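You operate a simulated robot arm through the tools that you are given. There is no shell and no other tool. Be economical: measure what you need, move in short steps, check, and stop when the job is done.

Carry out the task below with a simulated robot arm. There is one attempt and no reset: what you move stays moved.

TASK
Dab red paint over the panel of the green block.
Fine: leave the block in the block holder; put the red dauber back and close the red cover.
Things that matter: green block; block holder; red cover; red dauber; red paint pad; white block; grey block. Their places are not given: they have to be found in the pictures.

It is judged by the outcome, as a careful person would: the job done as asked, and still so three seconds after it is handed in. It fails if anything else is knocked over, pushed out of place, dropped, spilled or broken.

THE ROBOT
A 7-joint arm with a two-finger parallel gripper, fixed in place. Base frame: the origin is at the foot of the arm, x ahead of it, y to its left, z up; the work surface is at about z = 86. Lengths are in cm, angles in degrees, forces in N, time in s.
With the tool pointing down near the work surface it reaches from about 24 to 68 cm from the base axis. Its first joint turns from -66.0 to 66.0 degrees. Payload 2.4 kg.
Tool frame: the origin (TCP) lies between the finger pads and is the grasp point; the fingertips stand 3 cm ahead of it; z points along the fingers, y is the line along which they close. The gripper opens to 9.4 cm. The fingers are 2.8 cm wide and 1 cm thick; the gripper's body (5 by 9.6 cm) begins 5.5 cm behind the TCP.
Orientation is that of the tool frame in the base frame, as a unit quaternion [w, x, y, z]. With the fingers straight down and closing along the base's y, the tool's x points along the base's -x, its y along +y and its z along -z.

THE INTERFACE
- The arm moves only by the tool move_arm. Its argument "plan" is a list of rows, each an object (a shift or turn left out is 0, a gripper value left out holds the last) with "delta_pos": the shift along the tool's x, y, z in units of 20 mm (1.0 is 20 mm), a list of three; "turn": the turn, a rotation vector about the tool's x, y, z in units of 6 degrees (1.0 is 6 degrees), a list of three; "claw": the finger opening in cm, from 0 to 9.4. In form: [{"delta_pos": [dx, dy, dz], "turn": [ax, ay, az], "claw": claw}, ...]. A call has 1 to 10 rows; each row shifts and turns the commanded pose from where the row before left it, along the tool's axes as they then stand. A call with a number of a shift or a turn outside -1 to 1 is refused whole. A row lasts 0.2 s, in which the tool goes at most 5 cm and 8.6 degrees; a call with a longer step from one row to the next is refused whole, and so is a gripper value outside its range. A pose out of reach is approached as far as the arm can. The call stops where the force on the tool passes 70 N (or 10 N more than at its start, if that is more) or the arm is blocked; 0.2 s more then pass. The fingers move at their own pace (about 15.3 cm/s each) and stop on an object; they squeeze with about 36 N. The grip force told is the motor's: it shows also when the fingers shut on nothing. Time passes only in rows, and 0.2 s behind the last, so rows that do not move let the fingers close. It gives the time, the measured TCP pose, the force on the tool (base axes), the opening and the grip force at its end, in the units of the frame above (readings bear some noise).
- Cameras (640 x 400 px; columns grow to the right, rows downward): "scene" is fixed at [3.73, 46.83, 145.95]; the picture's right is [-0.77, -0.63, 0.00], its down [-0.26, 0.32, -0.91] and it looks along [0.57, -0.70, -0.42] (base axes); focal length 351 px, centre (320, 200). "wrist" rides on the gripper at [-3.7, 0, -5.8] in the tool frame; the picture's right is [0.00, -1.00, 0.00], its down [0.97, 0.00, -0.24] and it looks along [0.24, 0.00, 0.97] (tool axes); focal length 218 px, centre (320, 200).
- capture(camera): a new picture of that camera. No time passes.
- point_at(camera, pixels): for up to 12 pixels [column, row] of the newest picture of that camera ("zoom" is the newest enlarged one), the place [x, y, z] in the base frame of the surface seen there, good to about 0.3 cm. No time passes.
- inspect(camera, box): a new picture of the part [left, top, right, bottom] of that camera's present view, enlarged. No time passes.
- close_job(): hands the job in; it is judged then, once.

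Work in short steps. Measure before you move; look again where a grasp or a placing could have gone wrong, and mend it. You have 80 turns and 34 pictures in all, the two below and enlarged ones among them. Open the gripper and draw the arm clear of the work before you hand the job in, unless the task says otherwise; then end with one line.

The tools are called after "Call:" as name(argument=value, ...) on one line, values as JSON. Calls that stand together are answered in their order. move_arm: Moves the arm, as the interface text tells. Its arguments: {"type":"object","properties":{"plan":{"type":"array","items":{"type":"object","properties":{"delta_pos":{"type":"array","items":{"type":"number"}},"turn":{"type":"array","items":{"type":"number"}},"claw":{"type":"number"}}}}},"required":["plan"]} The other tools are called the same way: capture (camera) takes a picture; point_at (camera, pixels) gives the place of the surface under pixels of a picture; inspect (camera, box) takes an enlarged picture of a part of a camera's view; close_job () hands the job in.

At the start:

```text
clock: 0.0
position: [44.76, -2.07, 117.54]
ee_rot: [0.0, 0.0, 1.0, 0.0]
force: [-0.2, 1.5, 0.1]
finger_gap: 9.4
grasp_force: 0.1
```

scene: 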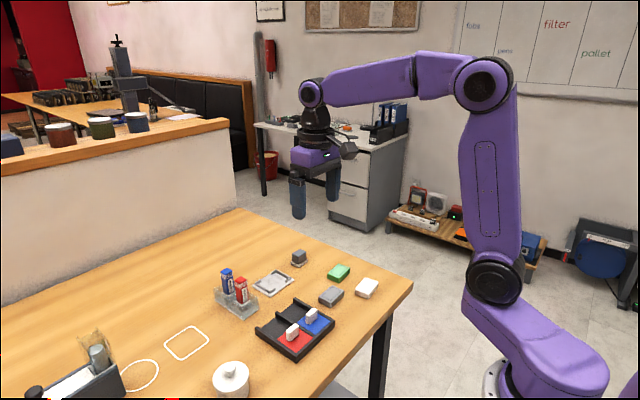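
wrist: 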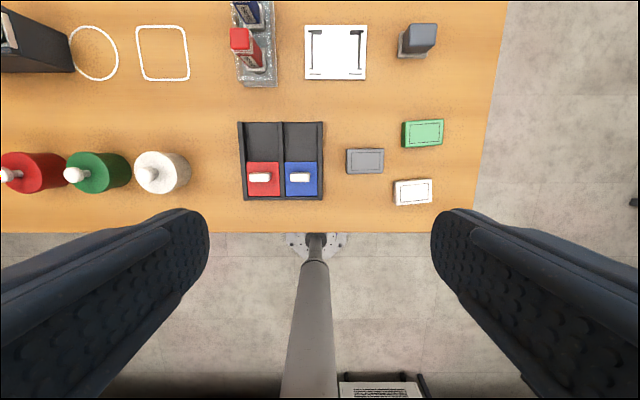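

The pictures show the rack with red/blue daubers, the sliding/lidded pad box, the tray (holder) and the blocks. I zoom in and measure.

Call:
inspect(camera="scene", box=[200, 230, 400, 370])

Call:
inspect(camera="wrist", box=[210, 0, 470, 220])

Call:
point_at(camera="wrist", pixels=[[259, 177], [300, 177], [263, 135], [302, 135], [239, 38], [335, 52], [423, 133], [413, 192], [365, 160], [308, 76], [364, 28], [259, 190]])

```text
2.86 times, centred on (300, 300) of scene
```

zoom: 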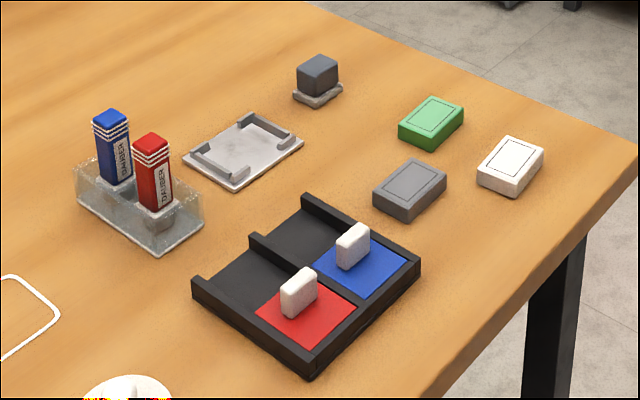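

```text
1.82 times, centred on (340, 110) of wrist
```

zoom: 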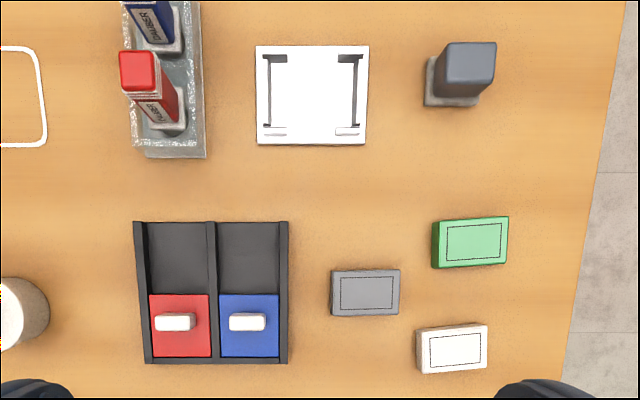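

```text
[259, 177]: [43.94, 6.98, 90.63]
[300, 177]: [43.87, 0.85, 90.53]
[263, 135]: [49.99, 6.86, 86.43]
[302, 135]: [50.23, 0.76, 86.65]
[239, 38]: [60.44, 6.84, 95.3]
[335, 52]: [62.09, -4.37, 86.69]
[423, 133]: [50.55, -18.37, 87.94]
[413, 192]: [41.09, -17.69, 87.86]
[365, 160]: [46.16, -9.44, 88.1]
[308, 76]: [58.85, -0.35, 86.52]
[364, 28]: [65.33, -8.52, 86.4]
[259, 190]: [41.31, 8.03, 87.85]
```

Next I get the edges of block, holder, dauber and pad box.

Call:
inspect(camera="wrist", box=[295, 10, 455, 160])

Call:
point_at(camera="wrist", pixels=[[405, 123], [441, 122], [441, 143], [406, 145], [403, 134], [423, 121], [240, 130], [320, 130], [243, 196], [321, 196], [265, 166], [253, 166]])

Call:
point_at(camera="scene", pixels=[[241, 279], [247, 280], [239, 285], [242, 294], [246, 303], [226, 272], [240, 310], [262, 317], [215, 292], [273, 283], [299, 259], [298, 252]])

```text
2.67 times, centred on (375, 85) of wrist
```

zoom: 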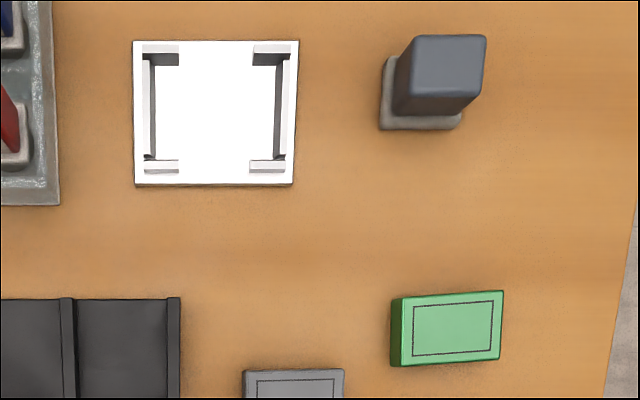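

```text
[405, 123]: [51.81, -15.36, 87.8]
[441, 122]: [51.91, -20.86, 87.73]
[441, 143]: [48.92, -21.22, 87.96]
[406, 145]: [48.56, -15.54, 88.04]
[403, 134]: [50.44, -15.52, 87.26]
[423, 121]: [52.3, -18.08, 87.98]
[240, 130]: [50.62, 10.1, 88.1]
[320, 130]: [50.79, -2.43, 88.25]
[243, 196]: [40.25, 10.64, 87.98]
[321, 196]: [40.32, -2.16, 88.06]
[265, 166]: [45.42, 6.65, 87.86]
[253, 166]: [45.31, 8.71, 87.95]
```

```text
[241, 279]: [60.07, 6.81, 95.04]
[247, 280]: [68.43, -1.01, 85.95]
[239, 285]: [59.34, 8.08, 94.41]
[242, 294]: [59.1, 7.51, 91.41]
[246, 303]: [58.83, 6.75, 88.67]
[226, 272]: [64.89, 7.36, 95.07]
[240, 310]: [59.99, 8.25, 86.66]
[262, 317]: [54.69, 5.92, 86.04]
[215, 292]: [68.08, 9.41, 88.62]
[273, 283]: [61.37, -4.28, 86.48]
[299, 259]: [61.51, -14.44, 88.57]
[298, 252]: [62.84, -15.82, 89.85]
```

Green block: centre about (50.3,-18.3), top 88, ~4 cm along x, yawed about 4°. Fingers should close along x (the holder has gaps mid-front and mid-back). I move above it and then turn.

Call:
move_arm(plan=[{"delta_pos": [-0.277, -0.81, 0.8]}, {"delta_pos": [-0.277, -0.81, 0.8]}, {"delta_pos": [-0.277, -0.81, 0.8]}, {"delta_pos": [-0.277, -0.81, 0.8]}, {"delta_pos": [-0.277, -0.81, 0.8]}, {"delta_pos": [-0.277, -0.81, 0.8]}, {"delta_pos": [-0.277, -0.81, 0.8]}, {"delta_pos": [-0.277, -0.81, 0.8]}, {"delta_pos": [-0.277, -0.81, 0.8]}, {"delta_pos": [-0.277, -0.81, 0.8]}])

Call:
move_arm(plan=[{"turn": [0, 0, 1]}, {"turn": [0, 0, 1]}, {"turn": [0, 0, 1]}, {"turn": [0, 0, 1]}, {"turn": [0, 0, 1]}, {"turn": [0, 0, 1]}, {"turn": [0, 0, 1]}])

Call:
move_arm(plan=[{"turn": [0, 0, 1]}, {"turn": [0, 0, 1]}, {"turn": [0, 0, 1]}, {"turn": [0, 0, 1]}, {"turn": [0, 0, 1]}, {"turn": [0, 0, 1]}, {"turn": [0, 0, 1]}, {"turn": [0, 0, 0.33]}, {}])

Call:
capture(camera="wrist")

```text
clock: 2.2
position: [50.26, -18.42, 101.47]
ee_rot: [-0.001, 0.0, 1.0, -0.001]
force: [0.3, 0.6, -0.2]
finger_gap: 9.39
grasp_force: 0.1
```

```text
clock: 3.8
position: [50.26, -18.49, 101.63]
ee_rot: [0.0, 0.359, 0.933, 0.0]
force: [0.2, 0.1, 0.4]
finger_gap: 9.39
grasp_force: 0.1
```

```text
clock: 5.8
position: [50.22, -18.38, 101.5]
ee_rot: [0.0, 0.682, 0.732, 0.0]
force: [-0.4, 0.6, -0.4]
finger_gap: 9.42
grasp_force: 0.0
```

```text
28 pictures are left
```

wrist: 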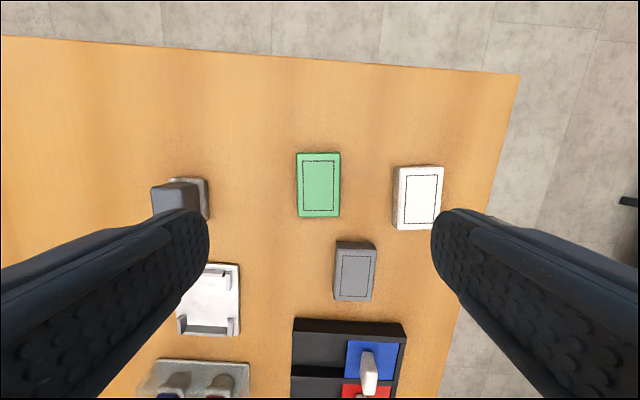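

The block appears upright in view (well aligned). I measure its corners.

Call:
point_at(camera="wrist", pixels=[[299, 155], [337, 155], [337, 212], [299, 212], [318, 185], [297, 185], [339, 185], [318, 154], [318, 214], [208, 330], [230, 265], [230, 330]])

```text
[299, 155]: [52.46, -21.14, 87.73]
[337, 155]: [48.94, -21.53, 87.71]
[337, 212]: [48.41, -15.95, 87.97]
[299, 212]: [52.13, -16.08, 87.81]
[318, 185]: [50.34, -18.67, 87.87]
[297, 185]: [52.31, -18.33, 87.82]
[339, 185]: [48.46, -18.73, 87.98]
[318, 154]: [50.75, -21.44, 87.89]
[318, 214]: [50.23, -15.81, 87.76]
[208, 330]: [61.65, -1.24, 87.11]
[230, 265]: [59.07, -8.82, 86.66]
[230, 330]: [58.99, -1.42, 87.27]
```

Centre about (50.4,-18.65), so I descend with an opening of 7 and grip.

Call:
move_arm(plan=[{"delta_pos": [-0.15, 0.1, 0.9], "claw": 7}, {"delta_pos": [0, 0, 0.9]}, {"delta_pos": [0, 0, 0.9]}, {"delta_pos": [0, 0, 0.9]}, {"delta_pos": [0, 0, 0.9]}, {"delta_pos": [0, 0, 0.9]}, {"delta_pos": [0, 0, 0.5]}, {}])

Call:
move_arm(plan=[{"claw": 2}, {}, {}])

```text
clock: 7.6
position: [50.62, -18.63, 89.9]
ee_rot: [0.0, 0.682, 0.731, 0.0]
force: [0.2, -0.7, 0.4]
finger_gap: 6.97
grasp_force: 0.0
```

```text
clock: 8.4
position: [50.55, -18.69, 89.74]
ee_rot: [0.0, 0.682, 0.731, 0.0]
force: [-0.2, -0.2, 0.0]
finger_gap: 3.91
grasp_force: 36.1
```

Gripped (3.91 cm). I lift, straighten the yaw, and go high over the far side of the holder to view it unobstructed.

Call:
move_arm(plan=[{"delta_pos": [0, 0, -0.5]}, {"delta_pos": [0, 0, -1]}, {"delta_pos": [0, 0, -1]}, {"delta_pos": [0, 0, -1]}, {"delta_pos": [0, 0, -1]}, {"delta_pos": [0, 0, -1]}, {"delta_pos": [0, 0, -1]}, {"delta_pos": [0, 0, -1]}, {"turn": [0, 0, 0.67]}])

Call:
move_arm(plan=[{"delta_pos": [1, 0.56, 0]}, {"delta_pos": [1, 0.56, 0]}, {"delta_pos": [1, 0.56, 0]}, {"delta_pos": [1, 0.56, 0]}, {"delta_pos": [1, 0.56, 0]}, {"delta_pos": [1, 0.56, 0]}, {"delta_pos": [1, 0.56, 0]}, {"delta_pos": [1, 0.56, 0]}, {"delta_pos": [1, 0.56, 0]}, {"delta_pos": [1, 0.56, 0]}])

Call:
capture(camera="wrist")

```text
clock: 10.4
position: [50.39, -18.65, 104.97]
ee_rot: [0.0, 0.707, 0.707, 0.0]
force: [0.4, 0.2, 0.9]
finger_gap: 1.98
grasp_force: 0.2
```

```text
clock: 12.6
position: [61.84, 1.5, 104.77]
ee_rot: [0.0, 0.707, 0.707, 0.001]
force: [0.0, 0.4, 0.4]
finger_gap: 2.02
grasp_force: 0.0
```

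```text
27 pictures are left
```

wrist: 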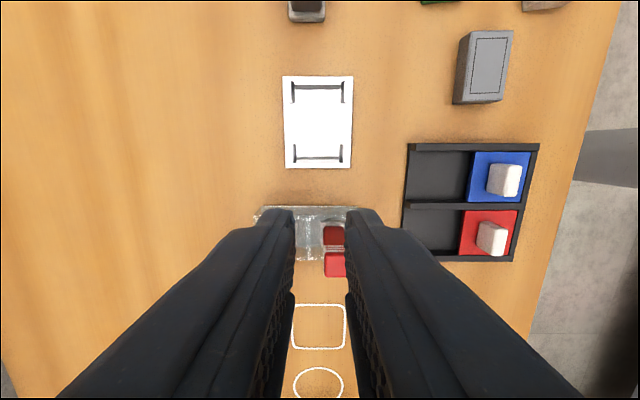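

The gap fell to 2: the block slipped out during the lift. I look where it is.

Call:
inspect(camera="scene", box=[240, 230, 420, 340])

Call:
point_at(camera="wrist", pixels=[[285, 79], [350, 79], [350, 164], [287, 164], [318, 120], [296, 100], [341, 100], [318, 88], [318, 154], [318, 79], [318, 164], [334, 264]])

Call:
inspect(camera="wrist", box=[260, 60, 380, 180])

```text
3.56 times, centred on (330, 285) of scene
```

zoom: 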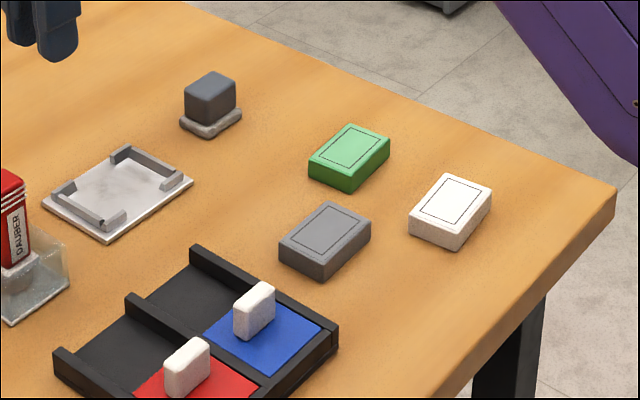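

```text
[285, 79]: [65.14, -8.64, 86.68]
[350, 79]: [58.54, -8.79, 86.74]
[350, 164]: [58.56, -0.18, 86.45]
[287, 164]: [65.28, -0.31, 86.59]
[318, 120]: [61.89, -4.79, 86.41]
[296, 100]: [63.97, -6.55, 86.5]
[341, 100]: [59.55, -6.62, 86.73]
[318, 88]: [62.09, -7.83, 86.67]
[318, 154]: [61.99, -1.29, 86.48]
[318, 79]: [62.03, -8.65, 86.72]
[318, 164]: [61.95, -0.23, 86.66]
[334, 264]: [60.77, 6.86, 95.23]
```

```text
3.33 times, centred on (320, 120) of wrist
```

zoom: 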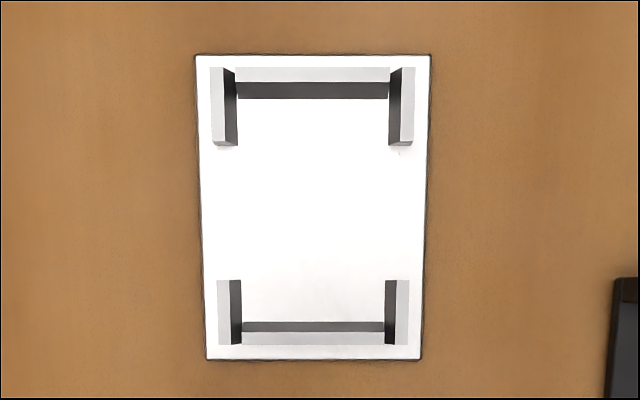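

The block is still on the table at its old place. I go back above it, opened, and re-measure; holder centre is (61.9,-4.45).

Call:
move_arm(plan=[{"delta_pos": [-1, -0.56, 0], "claw": 8}, {"delta_pos": [-1, -0.56, 0]}, {"delta_pos": [-1, -0.56, 0]}, {"delta_pos": [-1, -0.56, 0]}, {"delta_pos": [-1, -0.56, 0]}, {"delta_pos": [-1, -0.56, 0]}, {"delta_pos": [-1, -0.56, 0]}, {"delta_pos": [-1, -0.56, 0]}, {"delta_pos": [-1, -0.56, 0]}, {"delta_pos": [-1, -0.56, 0]}])

Call:
move_arm(plan=[{"delta_pos": [0, 0, 1]}, {"delta_pos": [0, 0, 1]}, {}])

Call:
capture(camera="wrist")

```text
clock: 14.8
position: [50.49, -18.55, 104.86]
ee_rot: [-0.001, 0.707, 0.707, 0.0]
force: [0.1, 0.2, -0.8]
finger_gap: 8.0
grasp_force: 0.1
```

```text
clock: 15.6
position: [50.65, -18.64, 100.96]
ee_rot: [0.0, 0.707, 0.707, 0.0]
force: [-0.6, -0.6, 0.0]
finger_gap: 7.99
grasp_force: 0.2
```

```text
24 pictures are left
```

wrist: 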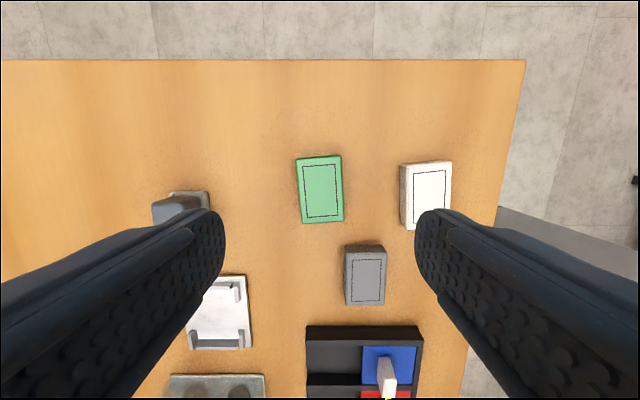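

Block is unmoved, 4° yaw. I re-grip deeper (TCP ~89.15) and lift slowly.

Call:
move_arm(plan=[{"turn": [0, 0, -0.67], "delta_pos": [0, 0, 0.8], "claw": 7}, {"delta_pos": [0, 0, 0.9]}, {"delta_pos": [0, 0, 0.9]}, {"delta_pos": [0, 0, 0.9]}, {"delta_pos": [0, 0, 0.9]}, {"delta_pos": [0, 0, 0.9]}, {"delta_pos": [0, 0, 0.3]}, {"delta_pos": [0, 0, 0.18]}, {}])

Call:
move_arm(plan=[{"claw": 0}, {}, {}, {}, {}])

Call:
move_arm(plan=[{"delta_pos": [0, 0, -0.1]}, {"delta_pos": [0, 0, -0.1]}, {"delta_pos": [0, 0, -0.1]}, {"delta_pos": [0, 0, -0.1]}, {"delta_pos": [0, 0, -0.1]}])

```text
clock: 17.6
position: [50.44, -18.7, 89.02]
ee_rot: [0.001, 0.682, 0.731, 0.0]
force: [-1.2, 0.1, 0.2]
finger_gap: 7.0
grasp_force: 0.0
```

```text
clock: 18.8
position: [50.47, -18.78, 89.17]
ee_rot: [0.0, 0.682, 0.731, 0.0]
force: [0.8, 0.4, 0.0]
finger_gap: 3.91
grasp_force: 36.0
```

```text
clock: 20.0
position: [50.59, -18.64, 90.28]
ee_rot: [0.001, 0.682, 0.731, 0.0]
force: [-0.3, -0.1, -0.8]
finger_gap: 3.91
grasp_force: 35.9
```

Still held at 3.91; I continue raising slowly.

Call:
move_arm(plan=[{"delta_pos": [0, 0, -0.2]}, {"delta_pos": [0, 0, -0.3]}, {"delta_pos": [0, 0, -0.4]}, {"delta_pos": [0, 0, -0.5]}, {"delta_pos": [0, 0, -0.5]}, {"delta_pos": [0, 0, -0.5]}, {"delta_pos": [0, 0, -0.4]}, {"delta_pos": [0, 0, -0.2]}])

Call:
capture(camera="wrist")

```text
clock: 21.8
position: [50.46, -18.62, 96.28]
ee_rot: [0.0, 0.682, 0.731, 0.0]
force: [0.4, -0.8, -1.2]
finger_gap: 3.91
grasp_force: 35.6
```

```text
23 pictures are left
```

wrist: 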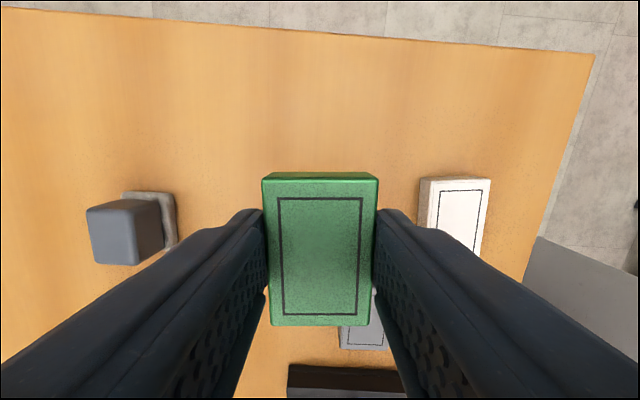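

Held. I measure where the block sits relative to the TCP.

Call:
point_at(camera="wrist", pixels=[[320, 184], [320, 317], [320, 250], [280, 250], [360, 250], [300, 184], [300, 317]])

```text
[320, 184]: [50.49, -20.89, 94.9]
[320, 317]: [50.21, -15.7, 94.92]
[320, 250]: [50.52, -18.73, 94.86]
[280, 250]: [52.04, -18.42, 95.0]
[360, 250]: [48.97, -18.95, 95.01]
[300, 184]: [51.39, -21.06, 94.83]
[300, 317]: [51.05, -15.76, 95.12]
```

Block centre is ~0.3 cm toward +y of the TCP. I straighten and carry it to above the holder (TCP 61.9, -4.75).

Call:
move_arm(plan=[{"turn": [0, 0, 0.67]}, {"delta_pos": [0.4, 0.3, 0]}, {"delta_pos": [0.772, 0.633, 0]}, {"delta_pos": [0.772, 0.633, 0]}, {"delta_pos": [0.772, 0.633, 0]}, {"delta_pos": [0.772, 0.633, 0]}, {"delta_pos": [0.772, 0.633, 0]}, {"delta_pos": [0.772, 0.633, 0]}, {"delta_pos": [0.772, 0.633, 0]}, {"delta_pos": [0.772, 0.633, 0]}])

Call:
move_arm(plan=[{"delta_pos": [0.374, 0.333, 0]}, {}, {}])

Call:
inspect(camera="scene", box=[210, 200, 370, 320])

```text
clock: 24.0
position: [61.36, -5.6, 96.14]
ee_rot: [0.0, 0.707, 0.707, 0.0]
force: [0.6, 0.5, -1.2]
finger_gap: 3.92
grasp_force: 36.0
```

```text
clock: 24.8
position: [61.75, -4.87, 96.23]
ee_rot: [0.0, 0.707, 0.707, 0.0]
force: [0.3, 0.2, -0.7]
finger_gap: 3.89
grasp_force: 36.2
```

```text
3.33 times, centred on (290, 260) of scene
```

zoom: 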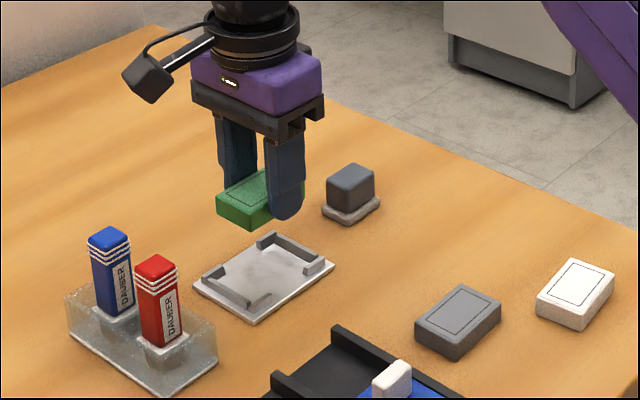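

Aligned above the holder; I lower it with a small correction, slowly at the end.

Call:
move_arm(plan=[{"delta_pos": [0.04, 0.05, 0.6]}, {"delta_pos": [0, 0, 0.7]}, {"delta_pos": [0, 0, 0.5]}, {"delta_pos": [0, 0, 0.4]}, {}])

Call:
inspect(camera="scene", box=[230, 220, 330, 310])

```text
clock: 26.0
position: [62.0, -4.93, 91.77]
ee_rot: [0.0, 0.707, 0.708, 0.0]
force: [0.0, 0.4, -1.1]
finger_gap: 3.93
grasp_force: 36.2
```

```text
4.44 times, centred on (280, 265) of scene
```

zoom: 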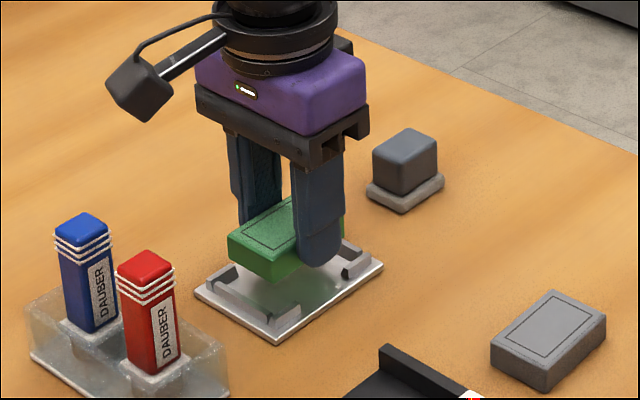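

Call:
point_at(camera="zoom", pixels=[[235, 240], [290, 262], [260, 262], [200, 295], [275, 340], [377, 265], [250, 296], [296, 303], [218, 283], [262, 245]])

```text
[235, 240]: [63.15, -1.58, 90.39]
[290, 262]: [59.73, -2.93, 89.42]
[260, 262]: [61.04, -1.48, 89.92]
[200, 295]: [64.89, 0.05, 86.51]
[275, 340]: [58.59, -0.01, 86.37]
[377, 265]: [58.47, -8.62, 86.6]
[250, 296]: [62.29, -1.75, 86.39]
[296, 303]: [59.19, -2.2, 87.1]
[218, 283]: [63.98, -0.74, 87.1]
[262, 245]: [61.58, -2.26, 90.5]
```

Block end at y≈-1.5 and holder centre (61.85,-4.4): it lines up. I lower gently.

Call:
move_arm(plan=[{"delta_pos": [0, -0.03, 0.3]}, {"delta_pos": [0, 0, 0.25]}, {"delta_pos": [0, 0, 0.15]}, {"delta_pos": [0, 0, 0.1]}, {"delta_pos": [0, 0, 0.1]}, {"delta_pos": [0, 0, 0.05]}, {}])

```text
clock: 27.6
position: [62.07, -4.8, 89.87]
ee_rot: [0.0, 0.707, 0.707, 0.0]
force: [0.5, 0.5, -1.6]
finger_gap: 3.94
grasp_force: 36.0
```

Call:
inspect(camera="scene", box=[240, 235, 310, 305])

Call:
move_arm(plan=[{"delta_pos": [0, 0, 0.05]}, {"delta_pos": [0, 0, 0.05]}, {}])

```text
5.71 times, centred on (275, 270) of scene
```

zoom: 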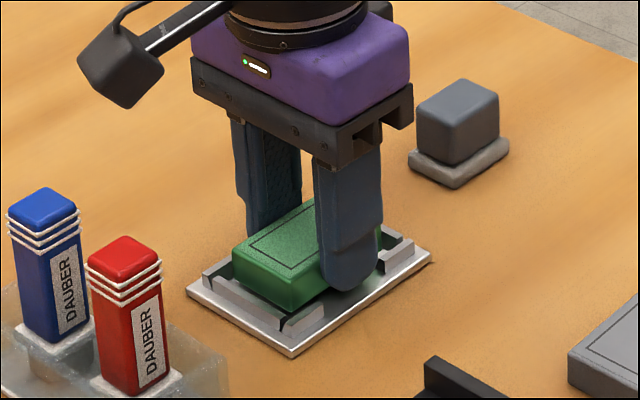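

```text
clock: 28.4
position: [61.97, -4.66, 89.68]
ee_rot: [0.001, 0.707, 0.707, 0.0]
force: [0.4, 0.2, -0.8]
finger_gap: 3.93
grasp_force: 36.2
```

No contact force yet; I lower 1 mm more, then release (slightly open) and rise.

Call:
move_arm(plan=[{"delta_pos": [0, 0, 0.05]}, {}])

Call:
move_arm(plan=[{"claw": 5.5}, {}, {"delta_pos": [0, 0, -0.4]}, {"delta_pos": [0, 0, -0.8]}, {"delta_pos": [0, 0, -1]}, {"delta_pos": [0, 0, -1]}, {"delta_pos": [0, 0, -1]}, {"delta_pos": [0, 0, -1]}, {"delta_pos": [0, 0, -1]}, {"delta_pos": [0, 0, -1]}])

Call:
inspect(camera="scene", box=[210, 240, 340, 340])

```text
clock: 29.0
position: [61.99, -4.78, 89.56]
ee_rot: [0.0, 0.707, 0.707, 0.0]
force: [-1.8, -0.3, 2.4]
finger_gap: 3.9
grasp_force: 36.6
```

```text
clock: 31.2
position: [61.95, -4.64, 104.14]
ee_rot: [0.001, 0.707, 0.707, 0.0]
force: [0.9, 0.1, -0.1]
finger_gap: 5.51
grasp_force: 0.2
```

```text
4.00 times, centred on (275, 290) of scene
```

zoom: 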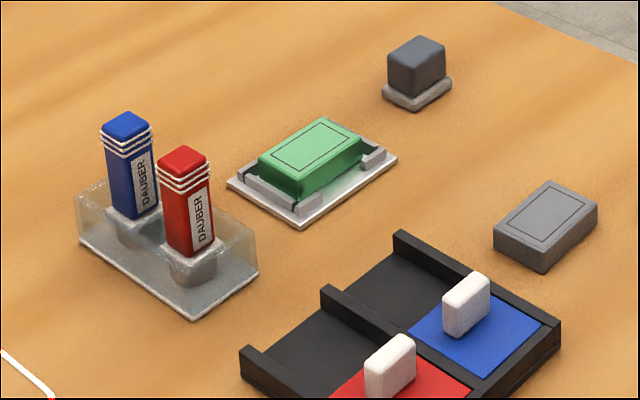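

The green block is seated. Next, move above the red cover's knob (~44, 7).

Call:
move_arm(plan=[{"delta_pos": [0.585, -0.9, 0]}, {"delta_pos": [0.585, -0.9, 0]}, {"delta_pos": [0.585, -0.9, 0]}, {"delta_pos": [0.585, -0.9, 0]}, {"delta_pos": [0.585, -0.9, 0]}, {"delta_pos": [0.585, -0.9, 0]}, {"delta_pos": [0.585, -0.9, 0]}, {"delta_pos": [0.585, -0.9, 0]}, {"delta_pos": [0.585, -0.9, 0]}, {"delta_pos": [0.585, -0.9, 0]}])

Call:
move_arm(plan=[{"delta_pos": [0, 0, 1], "claw": 5}, {"delta_pos": [0, 0, 0.7]}, {}])

Call:
capture(camera="wrist")

```text
clock: 33.4
position: [43.98, 6.99, 103.98]
ee_rot: [0.0, 0.708, 0.706, -0.001]
force: [-0.1, 0.6, -0.1]
finger_gap: 5.49
grasp_force: 0.1
```

```text
clock: 34.2
position: [43.98, 7.01, 100.6]
ee_rot: [0.0, 0.707, 0.707, 0.0]
force: [-1.2, -0.1, -0.1]
finger_gap: 5.0
grasp_force: 0.1
```

```text
18 pictures are left
```

wrist: 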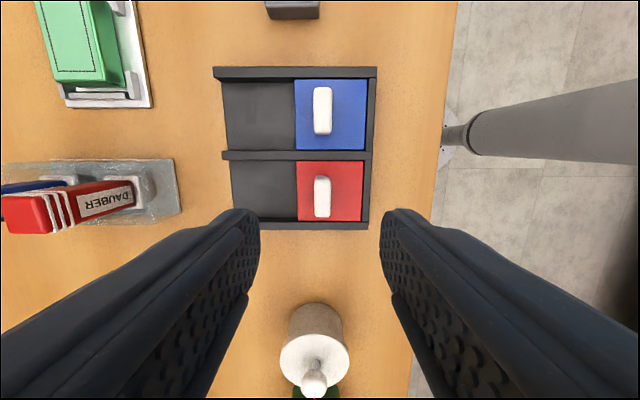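

Call:
point_at(camera="wrist", pixels=[[322, 183], [322, 197], [322, 212], [317, 195], [327, 195], [300, 165], [300, 215], [360, 215], [297, 190], [265, 190], [235, 190], [230, 225]])

```text
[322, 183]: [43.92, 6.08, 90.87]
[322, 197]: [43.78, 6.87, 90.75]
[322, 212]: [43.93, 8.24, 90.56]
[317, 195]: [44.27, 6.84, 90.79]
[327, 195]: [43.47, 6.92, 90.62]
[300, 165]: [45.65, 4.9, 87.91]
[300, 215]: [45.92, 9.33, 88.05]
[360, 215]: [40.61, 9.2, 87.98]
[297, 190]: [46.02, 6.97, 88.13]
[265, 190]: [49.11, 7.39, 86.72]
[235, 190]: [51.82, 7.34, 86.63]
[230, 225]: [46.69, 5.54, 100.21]
```

Knob centre (43.85,7.1), cover spans x 40.5–46. I descend around the knob and grip.

Call:
move_arm(plan=[{"delta_pos": [0.05, -0.06, 0.8]}, {"delta_pos": [0, 0, 0.9]}, {"delta_pos": [0, 0, 0.9]}, {"delta_pos": [0, 0, 0.9]}, {"delta_pos": [0, 0, 0.7]}, {"delta_pos": [0, 0, 0.35]}, {}])

Call:
move_arm(plan=[{"claw": 0}, {}, {}])

Call:
move_arm(plan=[{"delta_pos": [0, 0.2, 0]}, {"delta_pos": [0, 0.2, 0]}, {"delta_pos": [0, 0.2, 0]}, {}])

Call:
inspect(camera="scene", box=[220, 270, 360, 370])

```text
clock: 35.8
position: [43.86, 7.04, 91.5]
ee_rot: [0.0, 0.707, 0.707, 0.0]
force: [-0.9, 0.4, -0.2]
finger_gap: 4.99
grasp_force: 0.1
```

```text
clock: 36.6
position: [43.77, 7.21, 91.53]
ee_rot: [0.0, 0.707, 0.707, 0.001]
force: [-0.2, -0.5, -1.8]
finger_gap: 1.2
grasp_force: 45.5
```

```text
clock: 37.6
position: [44.93, 7.15, 91.45]
ee_rot: [0.0, 0.707, 0.707, -0.001]
force: [-0.2, -4.1, -11.3]
finger_gap: 1.2
grasp_force: 45.0
```

```text
4.00 times, centred on (290, 320) of scene
```

zoom: 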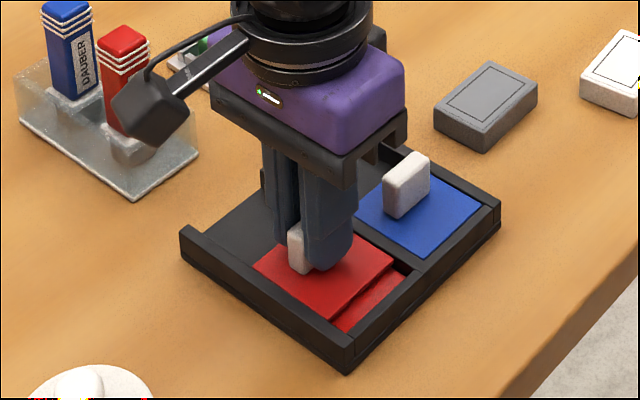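

The cover slides and the pad shows. I check where the black box on the gripper is relative to the daubers before sliding further.

Call:
point_at(camera="zoom", pixels=[[150, 105], [120, 100], [150, 135], [180, 90], [210, 60], [122, 45], [265, 150]])

```text
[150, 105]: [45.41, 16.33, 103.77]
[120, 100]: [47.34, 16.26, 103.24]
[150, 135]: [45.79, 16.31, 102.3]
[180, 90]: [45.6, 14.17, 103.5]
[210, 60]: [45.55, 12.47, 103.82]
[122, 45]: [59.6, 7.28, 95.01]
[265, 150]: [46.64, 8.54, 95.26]
```

The box rides at z>102, well clear. I slide the cover the rest of the way (to TCP x≈49.1).

Call:
move_arm(plan=[{"delta_pos": [0, 0.3, 0]}, {"delta_pos": [0, 0.3, 0]}, {"delta_pos": [0, 0.3, 0]}, {"delta_pos": [0, 0.3, 0]}, {"delta_pos": [0, 0.3, 0]}, {"delta_pos": [0, 0.3, 0]}, {"delta_pos": [0, 0.25, 0]}, {}])

Call:
move_arm(plan=[{"claw": 4}, {}, {"delta_pos": [0, 0, -0.5]}, {"delta_pos": [0, 0, -1]}, {"delta_pos": [0, 0, -1]}, {"delta_pos": [0, 0, -1]}, {"delta_pos": [0, 0, -1]}, {"delta_pos": [0, 0, -1]}, {"delta_pos": [0, 0, -1]}])

Call:
capture(camera="wrist")

```text
clock: 39.4
position: [49.04, 7.15, 91.46]
ee_rot: [-0.002, 0.707, 0.707, -0.001]
force: [0.1, 0.3, -30.4]
finger_gap: 1.17
grasp_force: 44.4
```

```text
clock: 41.4
position: [49.14, 7.08, 104.54]
ee_rot: [0.0, 0.707, 0.708, 0.0]
force: [0.0, 0.6, -0.4]
finger_gap: 3.98
grasp_force: 0.1
```

```text
16 pictures are left
```

wrist: 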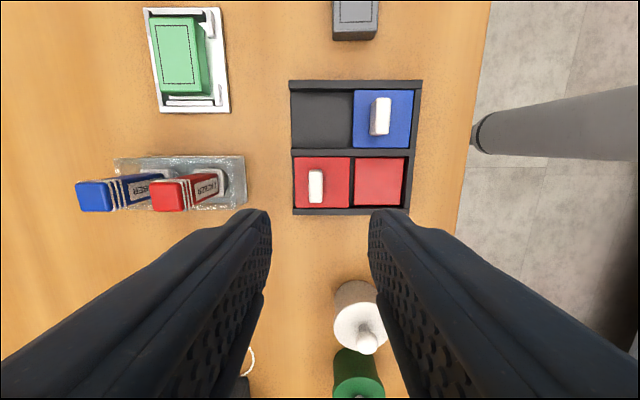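

Pad is open. I measure pad, knob and dauber positions.

Call:
point_at(camera="wrist", pixels=[[379, 183], [358, 162], [401, 203], [315, 187], [297, 160], [349, 205], [168, 196], [155, 185], [155, 207], [205, 190], [178, 172], [180, 59]])

Call:
inspect(camera="scene", box=[205, 260, 285, 325])

```text
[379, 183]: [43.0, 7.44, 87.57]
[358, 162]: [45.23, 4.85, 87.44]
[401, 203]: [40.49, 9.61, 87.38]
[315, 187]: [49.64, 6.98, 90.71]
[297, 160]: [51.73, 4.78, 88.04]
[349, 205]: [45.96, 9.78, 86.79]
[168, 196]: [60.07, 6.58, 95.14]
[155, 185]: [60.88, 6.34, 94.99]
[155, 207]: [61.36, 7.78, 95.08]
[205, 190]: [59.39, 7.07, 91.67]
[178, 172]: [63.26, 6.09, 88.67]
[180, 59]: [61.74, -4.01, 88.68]
```

```text
6.15 times, centred on (245, 292) of scene
```

zoom: 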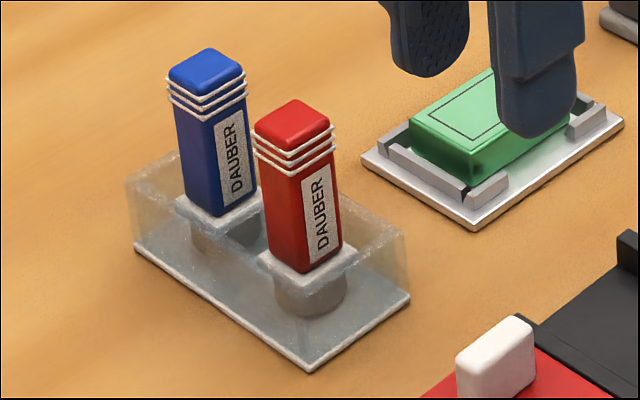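

Pad centre (43.0,7.3), top 87.5. The blue dauber is close along x, so I grip the red dauber with fingers closing along y: turn back and move above (60.2,7).

Call:
move_arm(plan=[{"turn": [0, 0, -1]}, {"turn": [0, 0, -1]}, {"turn": [0, 0, -1]}, {"turn": [0, 0, -1]}, {"turn": [0, 0, -1]}, {"turn": [0, 0, -1]}, {"turn": [0, 0, -1]}, {"turn": [0, 0, -1]}, {"turn": [0, 0, -1]}, {"turn": [0, 0, -1]}])

Call:
move_arm(plan=[{"turn": [0, 0, -1]}, {"turn": [0, 0, -1]}, {"turn": [0, 0, -1]}, {"turn": [0, 0, -1]}, {"turn": [0, 0, -1]}, {"delta_pos": [-0.8, 0, 0], "claw": 5}, {"delta_pos": [-0.8, 0, 0]}, {"delta_pos": [-0.8, 0, 0]}, {"delta_pos": [-0.8, 0, 0]}, {"delta_pos": [-0.8, 0, 0]}])

Call:
move_arm(plan=[{"delta_pos": [-0.75, 0, 0]}, {"delta_pos": [-0.75, -0.04, 0]}, {}])

Call:
capture(camera="wrist")

```text
clock: 43.6
position: [49.27, 7.06, 104.56]
ee_rot: [0.0, 0.258, 0.966, 0.0]
force: [0.6, -0.8, 0.1]
finger_gap: 3.99
grasp_force: 0.1
```

```text
clock: 45.8
position: [57.04, 6.95, 104.4]
ee_rot: [0.0, 0.0, 1.0, -0.001]
force: [-0.4, 0.5, 0.2]
finger_gap: 5.02
grasp_force: 0.0
```

```text
clock: 46.6
position: [60.19, 6.94, 104.44]
ee_rot: [-0.001, 0.0, 1.0, 0.0]
force: [-0.5, -0.3, 0.0]
finger_gap: 5.02
grasp_force: 0.1
```

```text
14 pictures are left
```

wrist: 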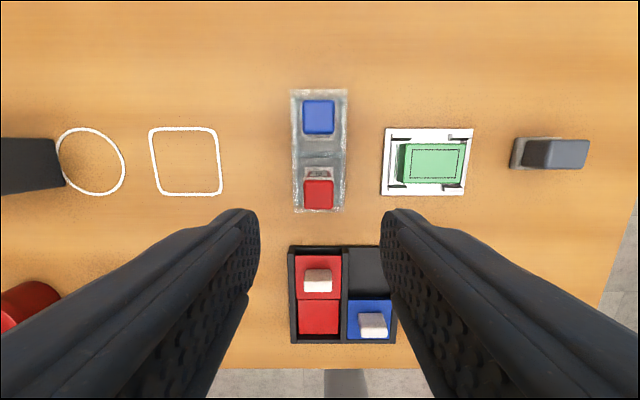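

Call:
point_at(camera="wrist", pixels=[[306, 195], [331, 195], [318, 183], [318, 207], [318, 195], [406, 146], [463, 144], [460, 182], [404, 181], [434, 163], [411, 150], [458, 178]])

Call:
inspect(camera="wrist", box=[370, 110, 490, 210])

```text
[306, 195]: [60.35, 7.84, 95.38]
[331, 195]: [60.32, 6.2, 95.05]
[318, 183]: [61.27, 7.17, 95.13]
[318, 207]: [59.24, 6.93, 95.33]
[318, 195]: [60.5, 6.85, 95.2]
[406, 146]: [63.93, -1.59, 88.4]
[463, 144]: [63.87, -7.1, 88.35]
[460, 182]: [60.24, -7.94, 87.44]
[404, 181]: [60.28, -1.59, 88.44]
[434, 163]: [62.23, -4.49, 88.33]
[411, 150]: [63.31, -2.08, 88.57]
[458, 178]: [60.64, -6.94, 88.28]
```

```text
4.00 times, centred on (430, 160) of wrist
```

zoom: 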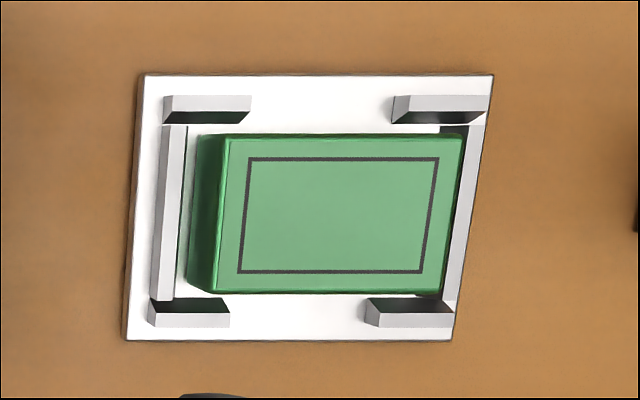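

Dauber centre (60.3,7.0), panel ≈ x 60.6–63.4, y −7.0…−2.05. I descend on the dauber and grip.

Call:
move_arm(plan=[{"delta_pos": [-0.05, 0.03, 0.8]}, {"delta_pos": [0, 0, 0.9]}, {"delta_pos": [0, 0, 0.9]}, {"delta_pos": [0, 0, 0.9]}, {"delta_pos": [0, 0, 0.9]}, {"delta_pos": [0, 0, 0.9]}, {"delta_pos": [0, 0, 0.4]}, {}])

Call:
move_arm(plan=[{"claw": 0}, {}, {}, {}])

Call:
move_arm(plan=[{"delta_pos": [0, 0, -0.1]}, {"delta_pos": [0, 0, -0.2]}, {"delta_pos": [0, 0, -0.3]}, {"delta_pos": [0, 0, -0.4]}, {"delta_pos": [0, 0, -0.5]}, {"delta_pos": [0, 0, -0.5]}, {"delta_pos": [0, 0, -0.5]}, {}])

Call:
inspect(camera="scene", box=[185, 230, 295, 330])

```text
clock: 48.4
position: [60.21, 7.15, 93.2]
ee_rot: [0.0, 0.0, 1.0, 0.0]
force: [0.6, -0.5, -0.1]
finger_gap: 5.02
grasp_force: 0.0
```

```text
clock: 49.4
position: [60.32, 7.09, 93.04]
ee_rot: [-0.001, 0.0, 1.0, 0.0]
force: [-0.5, 0.3, -0.3]
finger_gap: 2.49
grasp_force: 36.0
```

```text
clock: 51.2
position: [60.17, 7.05, 98.15]
ee_rot: [0.0, 0.001, 1.0, 0.0]
force: [0.2, 1.1, -0.4]
finger_gap: 2.5
grasp_force: 36.0
```

```text
4.00 times, centred on (240, 280) of scene
```

zoom: 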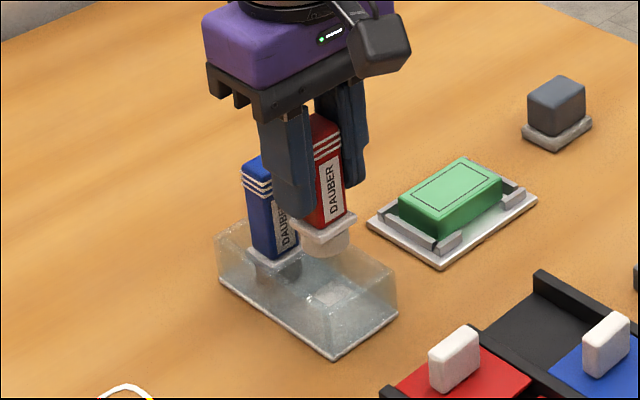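

Dauber lifted. I raise further and measure the sponge's bottom relative to the TCP.

Call:
move_arm(plan=[{"delta_pos": [0, 0, -0.5]}, {"delta_pos": [0, 0, -0.5]}, {"delta_pos": [0, 0, -0.5]}, {"delta_pos": [0, 0, -0.5]}, {}])

Call:
inspect(camera="scene", box=[225, 235, 305, 315])

```text
clock: 52.4
position: [60.26, 7.09, 102.24]
ee_rot: [0.0, 0.0, 1.0, 0.0]
force: [0.3, -0.2, -0.6]
finger_gap: 2.49
grasp_force: 36.1
```

```text
5.00 times, centred on (265, 275) of scene
```

zoom: 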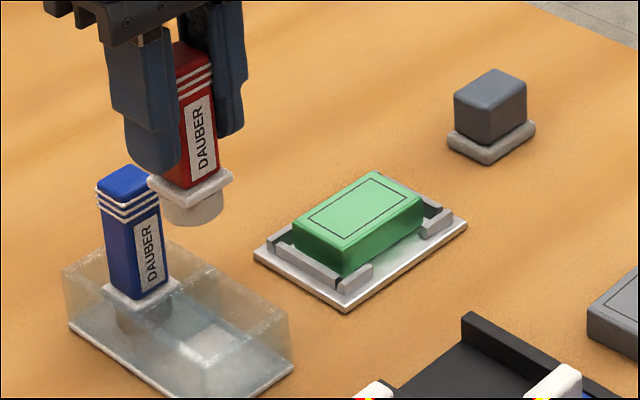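

Call:
point_at(camera="zoom", pixels=[[195, 224], [195, 215], [170, 215], [222, 208], [190, 196], [150, 182], [192, 200], [232, 178], [205, 345]])

```text
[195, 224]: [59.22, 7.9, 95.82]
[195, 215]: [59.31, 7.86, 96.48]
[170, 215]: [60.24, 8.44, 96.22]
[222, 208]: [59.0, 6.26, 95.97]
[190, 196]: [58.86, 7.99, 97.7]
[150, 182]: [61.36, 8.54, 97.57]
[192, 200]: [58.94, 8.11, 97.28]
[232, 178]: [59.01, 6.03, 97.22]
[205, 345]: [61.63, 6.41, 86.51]
```

Sponge bottom is ~6.45 below the TCP, diameter ≈2.7 cm. I carry it above the pad centre and lower to just above.

Call:
move_arm(plan=[{"delta_pos": [0.6, 0, 0]}, {"delta_pos": [0.9, 0, 0]}, {"delta_pos": [0.95, 0, 0]}, {"delta_pos": [0.95, 0, 0]}, {"delta_pos": [0.95, 0.05, 0]}, {"delta_pos": [0.95, 0.05, 0]}, {"delta_pos": [0.95, 0, 0]}, {"delta_pos": [0.95, 0, 0]}, {"delta_pos": [0.9, 0, 0]}, {"delta_pos": [0.5, 0, 0]}])

Call:
move_arm(plan=[{"delta_pos": [0.03, 0, 0.7]}, {"delta_pos": [0, 0, 0.9]}, {"delta_pos": [0, 0, 0.9]}, {"delta_pos": [0, 0, 0.9]}, {"delta_pos": [0, 0, 0.4]}, {}])

Call:
move_arm(plan=[{"delta_pos": [0, 0, 0.1]}, {"delta_pos": [0, 0, 0.1]}, {"delta_pos": [0, 0, 0.05]}, {}])

```text
clock: 54.6
position: [42.97, 7.26, 102.06]
ee_rot: [0.0, 0.0, 1.0, -0.001]
force: [0.1, 0.5, -0.5]
finger_gap: 2.5
grasp_force: 35.8
```

```text
clock: 56.0
position: [42.95, 7.36, 94.66]
ee_rot: [0.0, 0.0, 1.0, 0.0]
force: [-0.3, 0.2, 0.1]
finger_gap: 2.51
grasp_force: 36.0
```

```text
clock: 57.0
position: [43.12, 7.27, 94.02]
ee_rot: [0.0, 0.001, 1.0, 0.0]
force: [0.2, 0.0, -0.1]
finger_gap: 2.48
grasp_force: 35.9
```

No contact yet; I continue in 1 mm steps.

Call:
move_arm(plan=[{"delta_pos": [0, 0, 0.05]}, {"delta_pos": [0, 0, 0.05]}, {}])

Call:
move_arm(plan=[{"delta_pos": [0, 0, 0.05]}, {}])

```text
clock: 57.8
position: [43.11, 7.32, 93.96]
ee_rot: [0.001, 0.0, 1.0, -0.001]
force: [-2.7, -0.1, 33.9]
finger_gap: 2.51
grasp_force: 35.9
```

```text
clock: 58.4
position: [43.16, 7.29, 93.78]
ee_rot: [0.003, 0.0, 1.0, 0.001]
force: [2.6, 1.6, 34.5]
finger_gap: 2.51
grasp_force: 36.3
```

Pressed at ~34 N. Now lift and move over the panel's +y half (62.0,-3.4).

Call:
move_arm(plan=[{"delta_pos": [0, 0, -0.3]}, {"delta_pos": [0, 0, -0.7]}, {"delta_pos": [0, 0, -0.9]}, {"delta_pos": [0, 0, -0.9]}, {"delta_pos": [0, 0, -0.9]}])

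Call:
move_arm(plan=[{"delta_pos": [-0.9, -0.52, 0]}, {"delta_pos": [-0.95, -0.54, 0]}, {"delta_pos": [-0.95, -0.54, 0]}, {"delta_pos": [-0.95, -0.54, 0]}, {"delta_pos": [-0.95, -0.54, 0]}, {"delta_pos": [-0.95, -0.54, 0]}, {"delta_pos": [-0.95, -0.54, 0]}, {"delta_pos": [-0.95, -0.54, 0]}, {"delta_pos": [-0.95, -0.54, 0]}, {"delta_pos": [-0.94, -0.52, 0]}])

Call:
move_arm(plan=[{"delta_pos": [0, 0, 0.8]}, {"delta_pos": [0, 0, 0.8]}, {"delta_pos": [0, 0, 0.8]}, {"delta_pos": [0, 0, 0.5]}, {}])

```text
clock: 59.6
position: [42.89, 7.12, 101.07]
ee_rot: [-0.001, 0.0, 1.0, 0.001]
force: [-0.1, 0.3, -0.6]
finger_gap: 2.52
grasp_force: 36.7
```

```text
clock: 61.8
position: [61.92, -3.55, 101.03]
ee_rot: [0.0, 0.0, 1.0, 0.0]
force: [-0.3, -0.2, 0.4]
finger_gap: 2.52
grasp_force: 35.9
```

```text
clock: 63.0
position: [61.82, -3.42, 95.25]
ee_rot: [0.0, 0.0, 1.0, 0.0]
force: [-0.7, -0.5, 0.0]
finger_gap: 2.5
grasp_force: 36.4
```

Call:
move_arm(plan=[{"delta_pos": [-0.05, 0, 0.05]}, {"delta_pos": [0, 0, 0.05]}, {"delta_pos": [0, 0, 0.05]}, {}])

Call:
move_arm(plan=[{"delta_pos": [0, 0, 0.05]}, {}])

Call:
move_arm(plan=[{"delta_pos": [0, 0, 0.05]}, {}])

```text
clock: 64.0
position: [62.0, -3.5, 94.91]
ee_rot: [0.0, 0.0, 1.0, 0.0]
force: [0.3, 0.0, -0.1]
finger_gap: 2.5
grasp_force: 35.7
```

```text
clock: 64.6
position: [62.03, -3.49, 94.92]
ee_rot: [0.001, 0.0, 1.0, 0.0]
force: [0.7, -0.9, -0.4]
finger_gap: 2.49
grasp_force: 35.8
```

```text
clock: 65.2
position: [61.96, -3.46, 94.88]
ee_rot: [0.0, -0.001, 1.0, 0.0]
force: [0.0, 0.1, -0.8]
finger_gap: 2.49
grasp_force: 36.0
```

Call:
move_arm(plan=[{"delta_pos": [0, 0, 0.05]}, {}])

Call:
move_arm(plan=[{"delta_pos": [0, 0, 0.05]}, {}])

```text
clock: 65.8
position: [62.0, -3.53, 94.67]
ee_rot: [0.001, -0.001, 1.0, 0.0]
force: [-0.8, 0.4, 6.9]
finger_gap: 2.49
grasp_force: 35.5
```

```text
clock: 66.4
position: [61.96, -3.56, 94.75]
ee_rot: [0.001, 0.0, 1.0, 0.0]
force: [-1.9, 0.7, 18.2]
finger_gap: 2.54
grasp_force: 36.0
```

Contact at 18 N. I lift and look at the mark.

Call:
move_arm(plan=[{"delta_pos": [0, 0, -0.5]}, {"delta_pos": [0, 0, -1]}, {"delta_pos": [0, 0, -0.5]}, {}])

Call:
inspect(camera="scene", box=[235, 225, 325, 305])

```text
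clock: 67.4
position: [61.94, -3.39, 98.55]
ee_rot: [0.0, 0.0, 1.0, -0.001]
force: [-0.2, 0.1, -0.6]
finger_gap: 2.5
grasp_force: 36.1
```

```text
5.00 times, centred on (280, 265) of scene
```

zoom: 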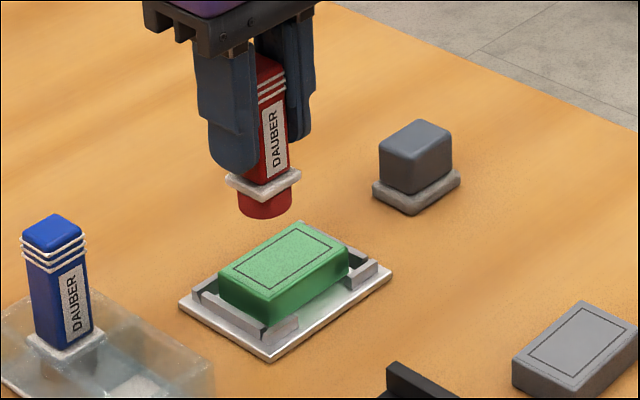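

The sponge is red, but no mark on the panel yet: pressure was likely too light. I press again, firmer.

Call:
move_arm(plan=[{"delta_pos": [0, 0, 0.9]}, {"delta_pos": [0, 0, 0.8]}, {"delta_pos": [0, 0, 0.2]}, {"delta_pos": [0, 0, 0.1]}, {}])

Call:
move_arm(plan=[{"delta_pos": [0, 0, 0.05]}, {}, {}])

Call:
move_arm(plan=[{"delta_pos": [0, 0, 0.05]}, {}, {}])

```text
clock: 68.6
position: [61.99, -3.47, 94.81]
ee_rot: [0.002, 0.0, 1.0, 0.0]
force: [-3.1, 0.7, 16.1]
finger_gap: 2.53
grasp_force: 36.1
```

```text
clock: 69.4
position: [62.09, -3.37, 94.72]
ee_rot: [0.003, 0.0, 1.0, 0.0]
force: [-1.0, 0.1, 29.7]
finger_gap: 2.49
grasp_force: 36.2
```

```text
clock: 70.2
position: [62.17, -3.54, 94.75]
ee_rot: [0.004, 0.0, 1.0, 0.0]
force: [-0.5, -0.5, 32.2]
finger_gap: 2.5
grasp_force: 36.0
```

Call:
move_arm(plan=[{"delta_pos": [0, 0, -0.6]}, {"delta_pos": [0, 0, -1]}, {"delta_pos": [0, 0, -0.5]}, {}])

Call:
inspect(camera="scene", box=[235, 225, 325, 305])

```text
clock: 71.2
position: [61.9, -3.38, 98.59]
ee_rot: [-0.001, 0.0, 1.0, 0.0]
force: [0.7, 0.1, 0.3]
finger_gap: 2.48
grasp_force: 36.0
```

```text
5.00 times, centred on (280, 265) of scene
```

zoom: 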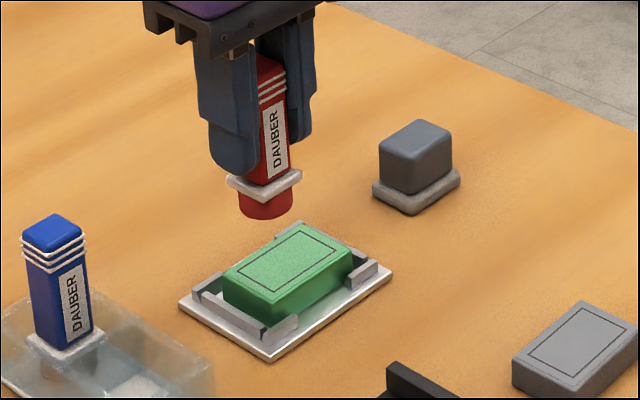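

Still no mark; the block moved a few mm within the holder. I measure the panel now, to dab at its centre.

Call:
point_at(camera="zoom", pixels=[[240, 268], [298, 232], [334, 247], [276, 290], [288, 260], [227, 275], [352, 262], [270, 315], [268, 210], [240, 205], [290, 205]])

```text
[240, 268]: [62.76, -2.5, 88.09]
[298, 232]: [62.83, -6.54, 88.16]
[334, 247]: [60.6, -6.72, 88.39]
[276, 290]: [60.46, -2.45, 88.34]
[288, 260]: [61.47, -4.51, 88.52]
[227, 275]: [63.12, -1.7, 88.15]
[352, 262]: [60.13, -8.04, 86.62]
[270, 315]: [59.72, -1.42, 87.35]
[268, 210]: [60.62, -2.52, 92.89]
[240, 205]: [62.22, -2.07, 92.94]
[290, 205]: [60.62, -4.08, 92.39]
```

Panel centre is (61.6,-4.55). I press there.

Call:
move_arm(plan=[{"delta_pos": [0.15, -0.55, 0]}, {"delta_pos": [0, 0, 0.8]}, {"delta_pos": [0, 0, 0.7]}, {"delta_pos": [0, 0, 0.3]}, {}])

Call:
move_arm(plan=[{"delta_pos": [0, 0, 0.05]}, {}, {"delta_pos": [0, 0, 0.05]}, {}])

Call:
move_arm(plan=[{"delta_pos": [0, 0, 0.05]}, {}, {}, {}])

```text
clock: 72.4
position: [61.69, -4.51, 94.85]
ee_rot: [0.0, 0.0, 1.0, 0.0]
force: [-0.7, 0.3, -0.7]
finger_gap: 2.49
grasp_force: 36.3
```

```text
clock: 73.4
position: [61.66, -4.51, 94.75]
ee_rot: [0.0, 0.0, 1.0, 0.0]
force: [0.2, 0.4, -0.2]
finger_gap: 2.53
grasp_force: 36.2
```

```text
clock: 74.4
position: [61.72, -4.48, 94.71]
ee_rot: [0.001, 0.0, 1.0, 0.0]
force: [-0.8, 0.2, 6.1]
finger_gap: 2.49
grasp_force: 36.1
```

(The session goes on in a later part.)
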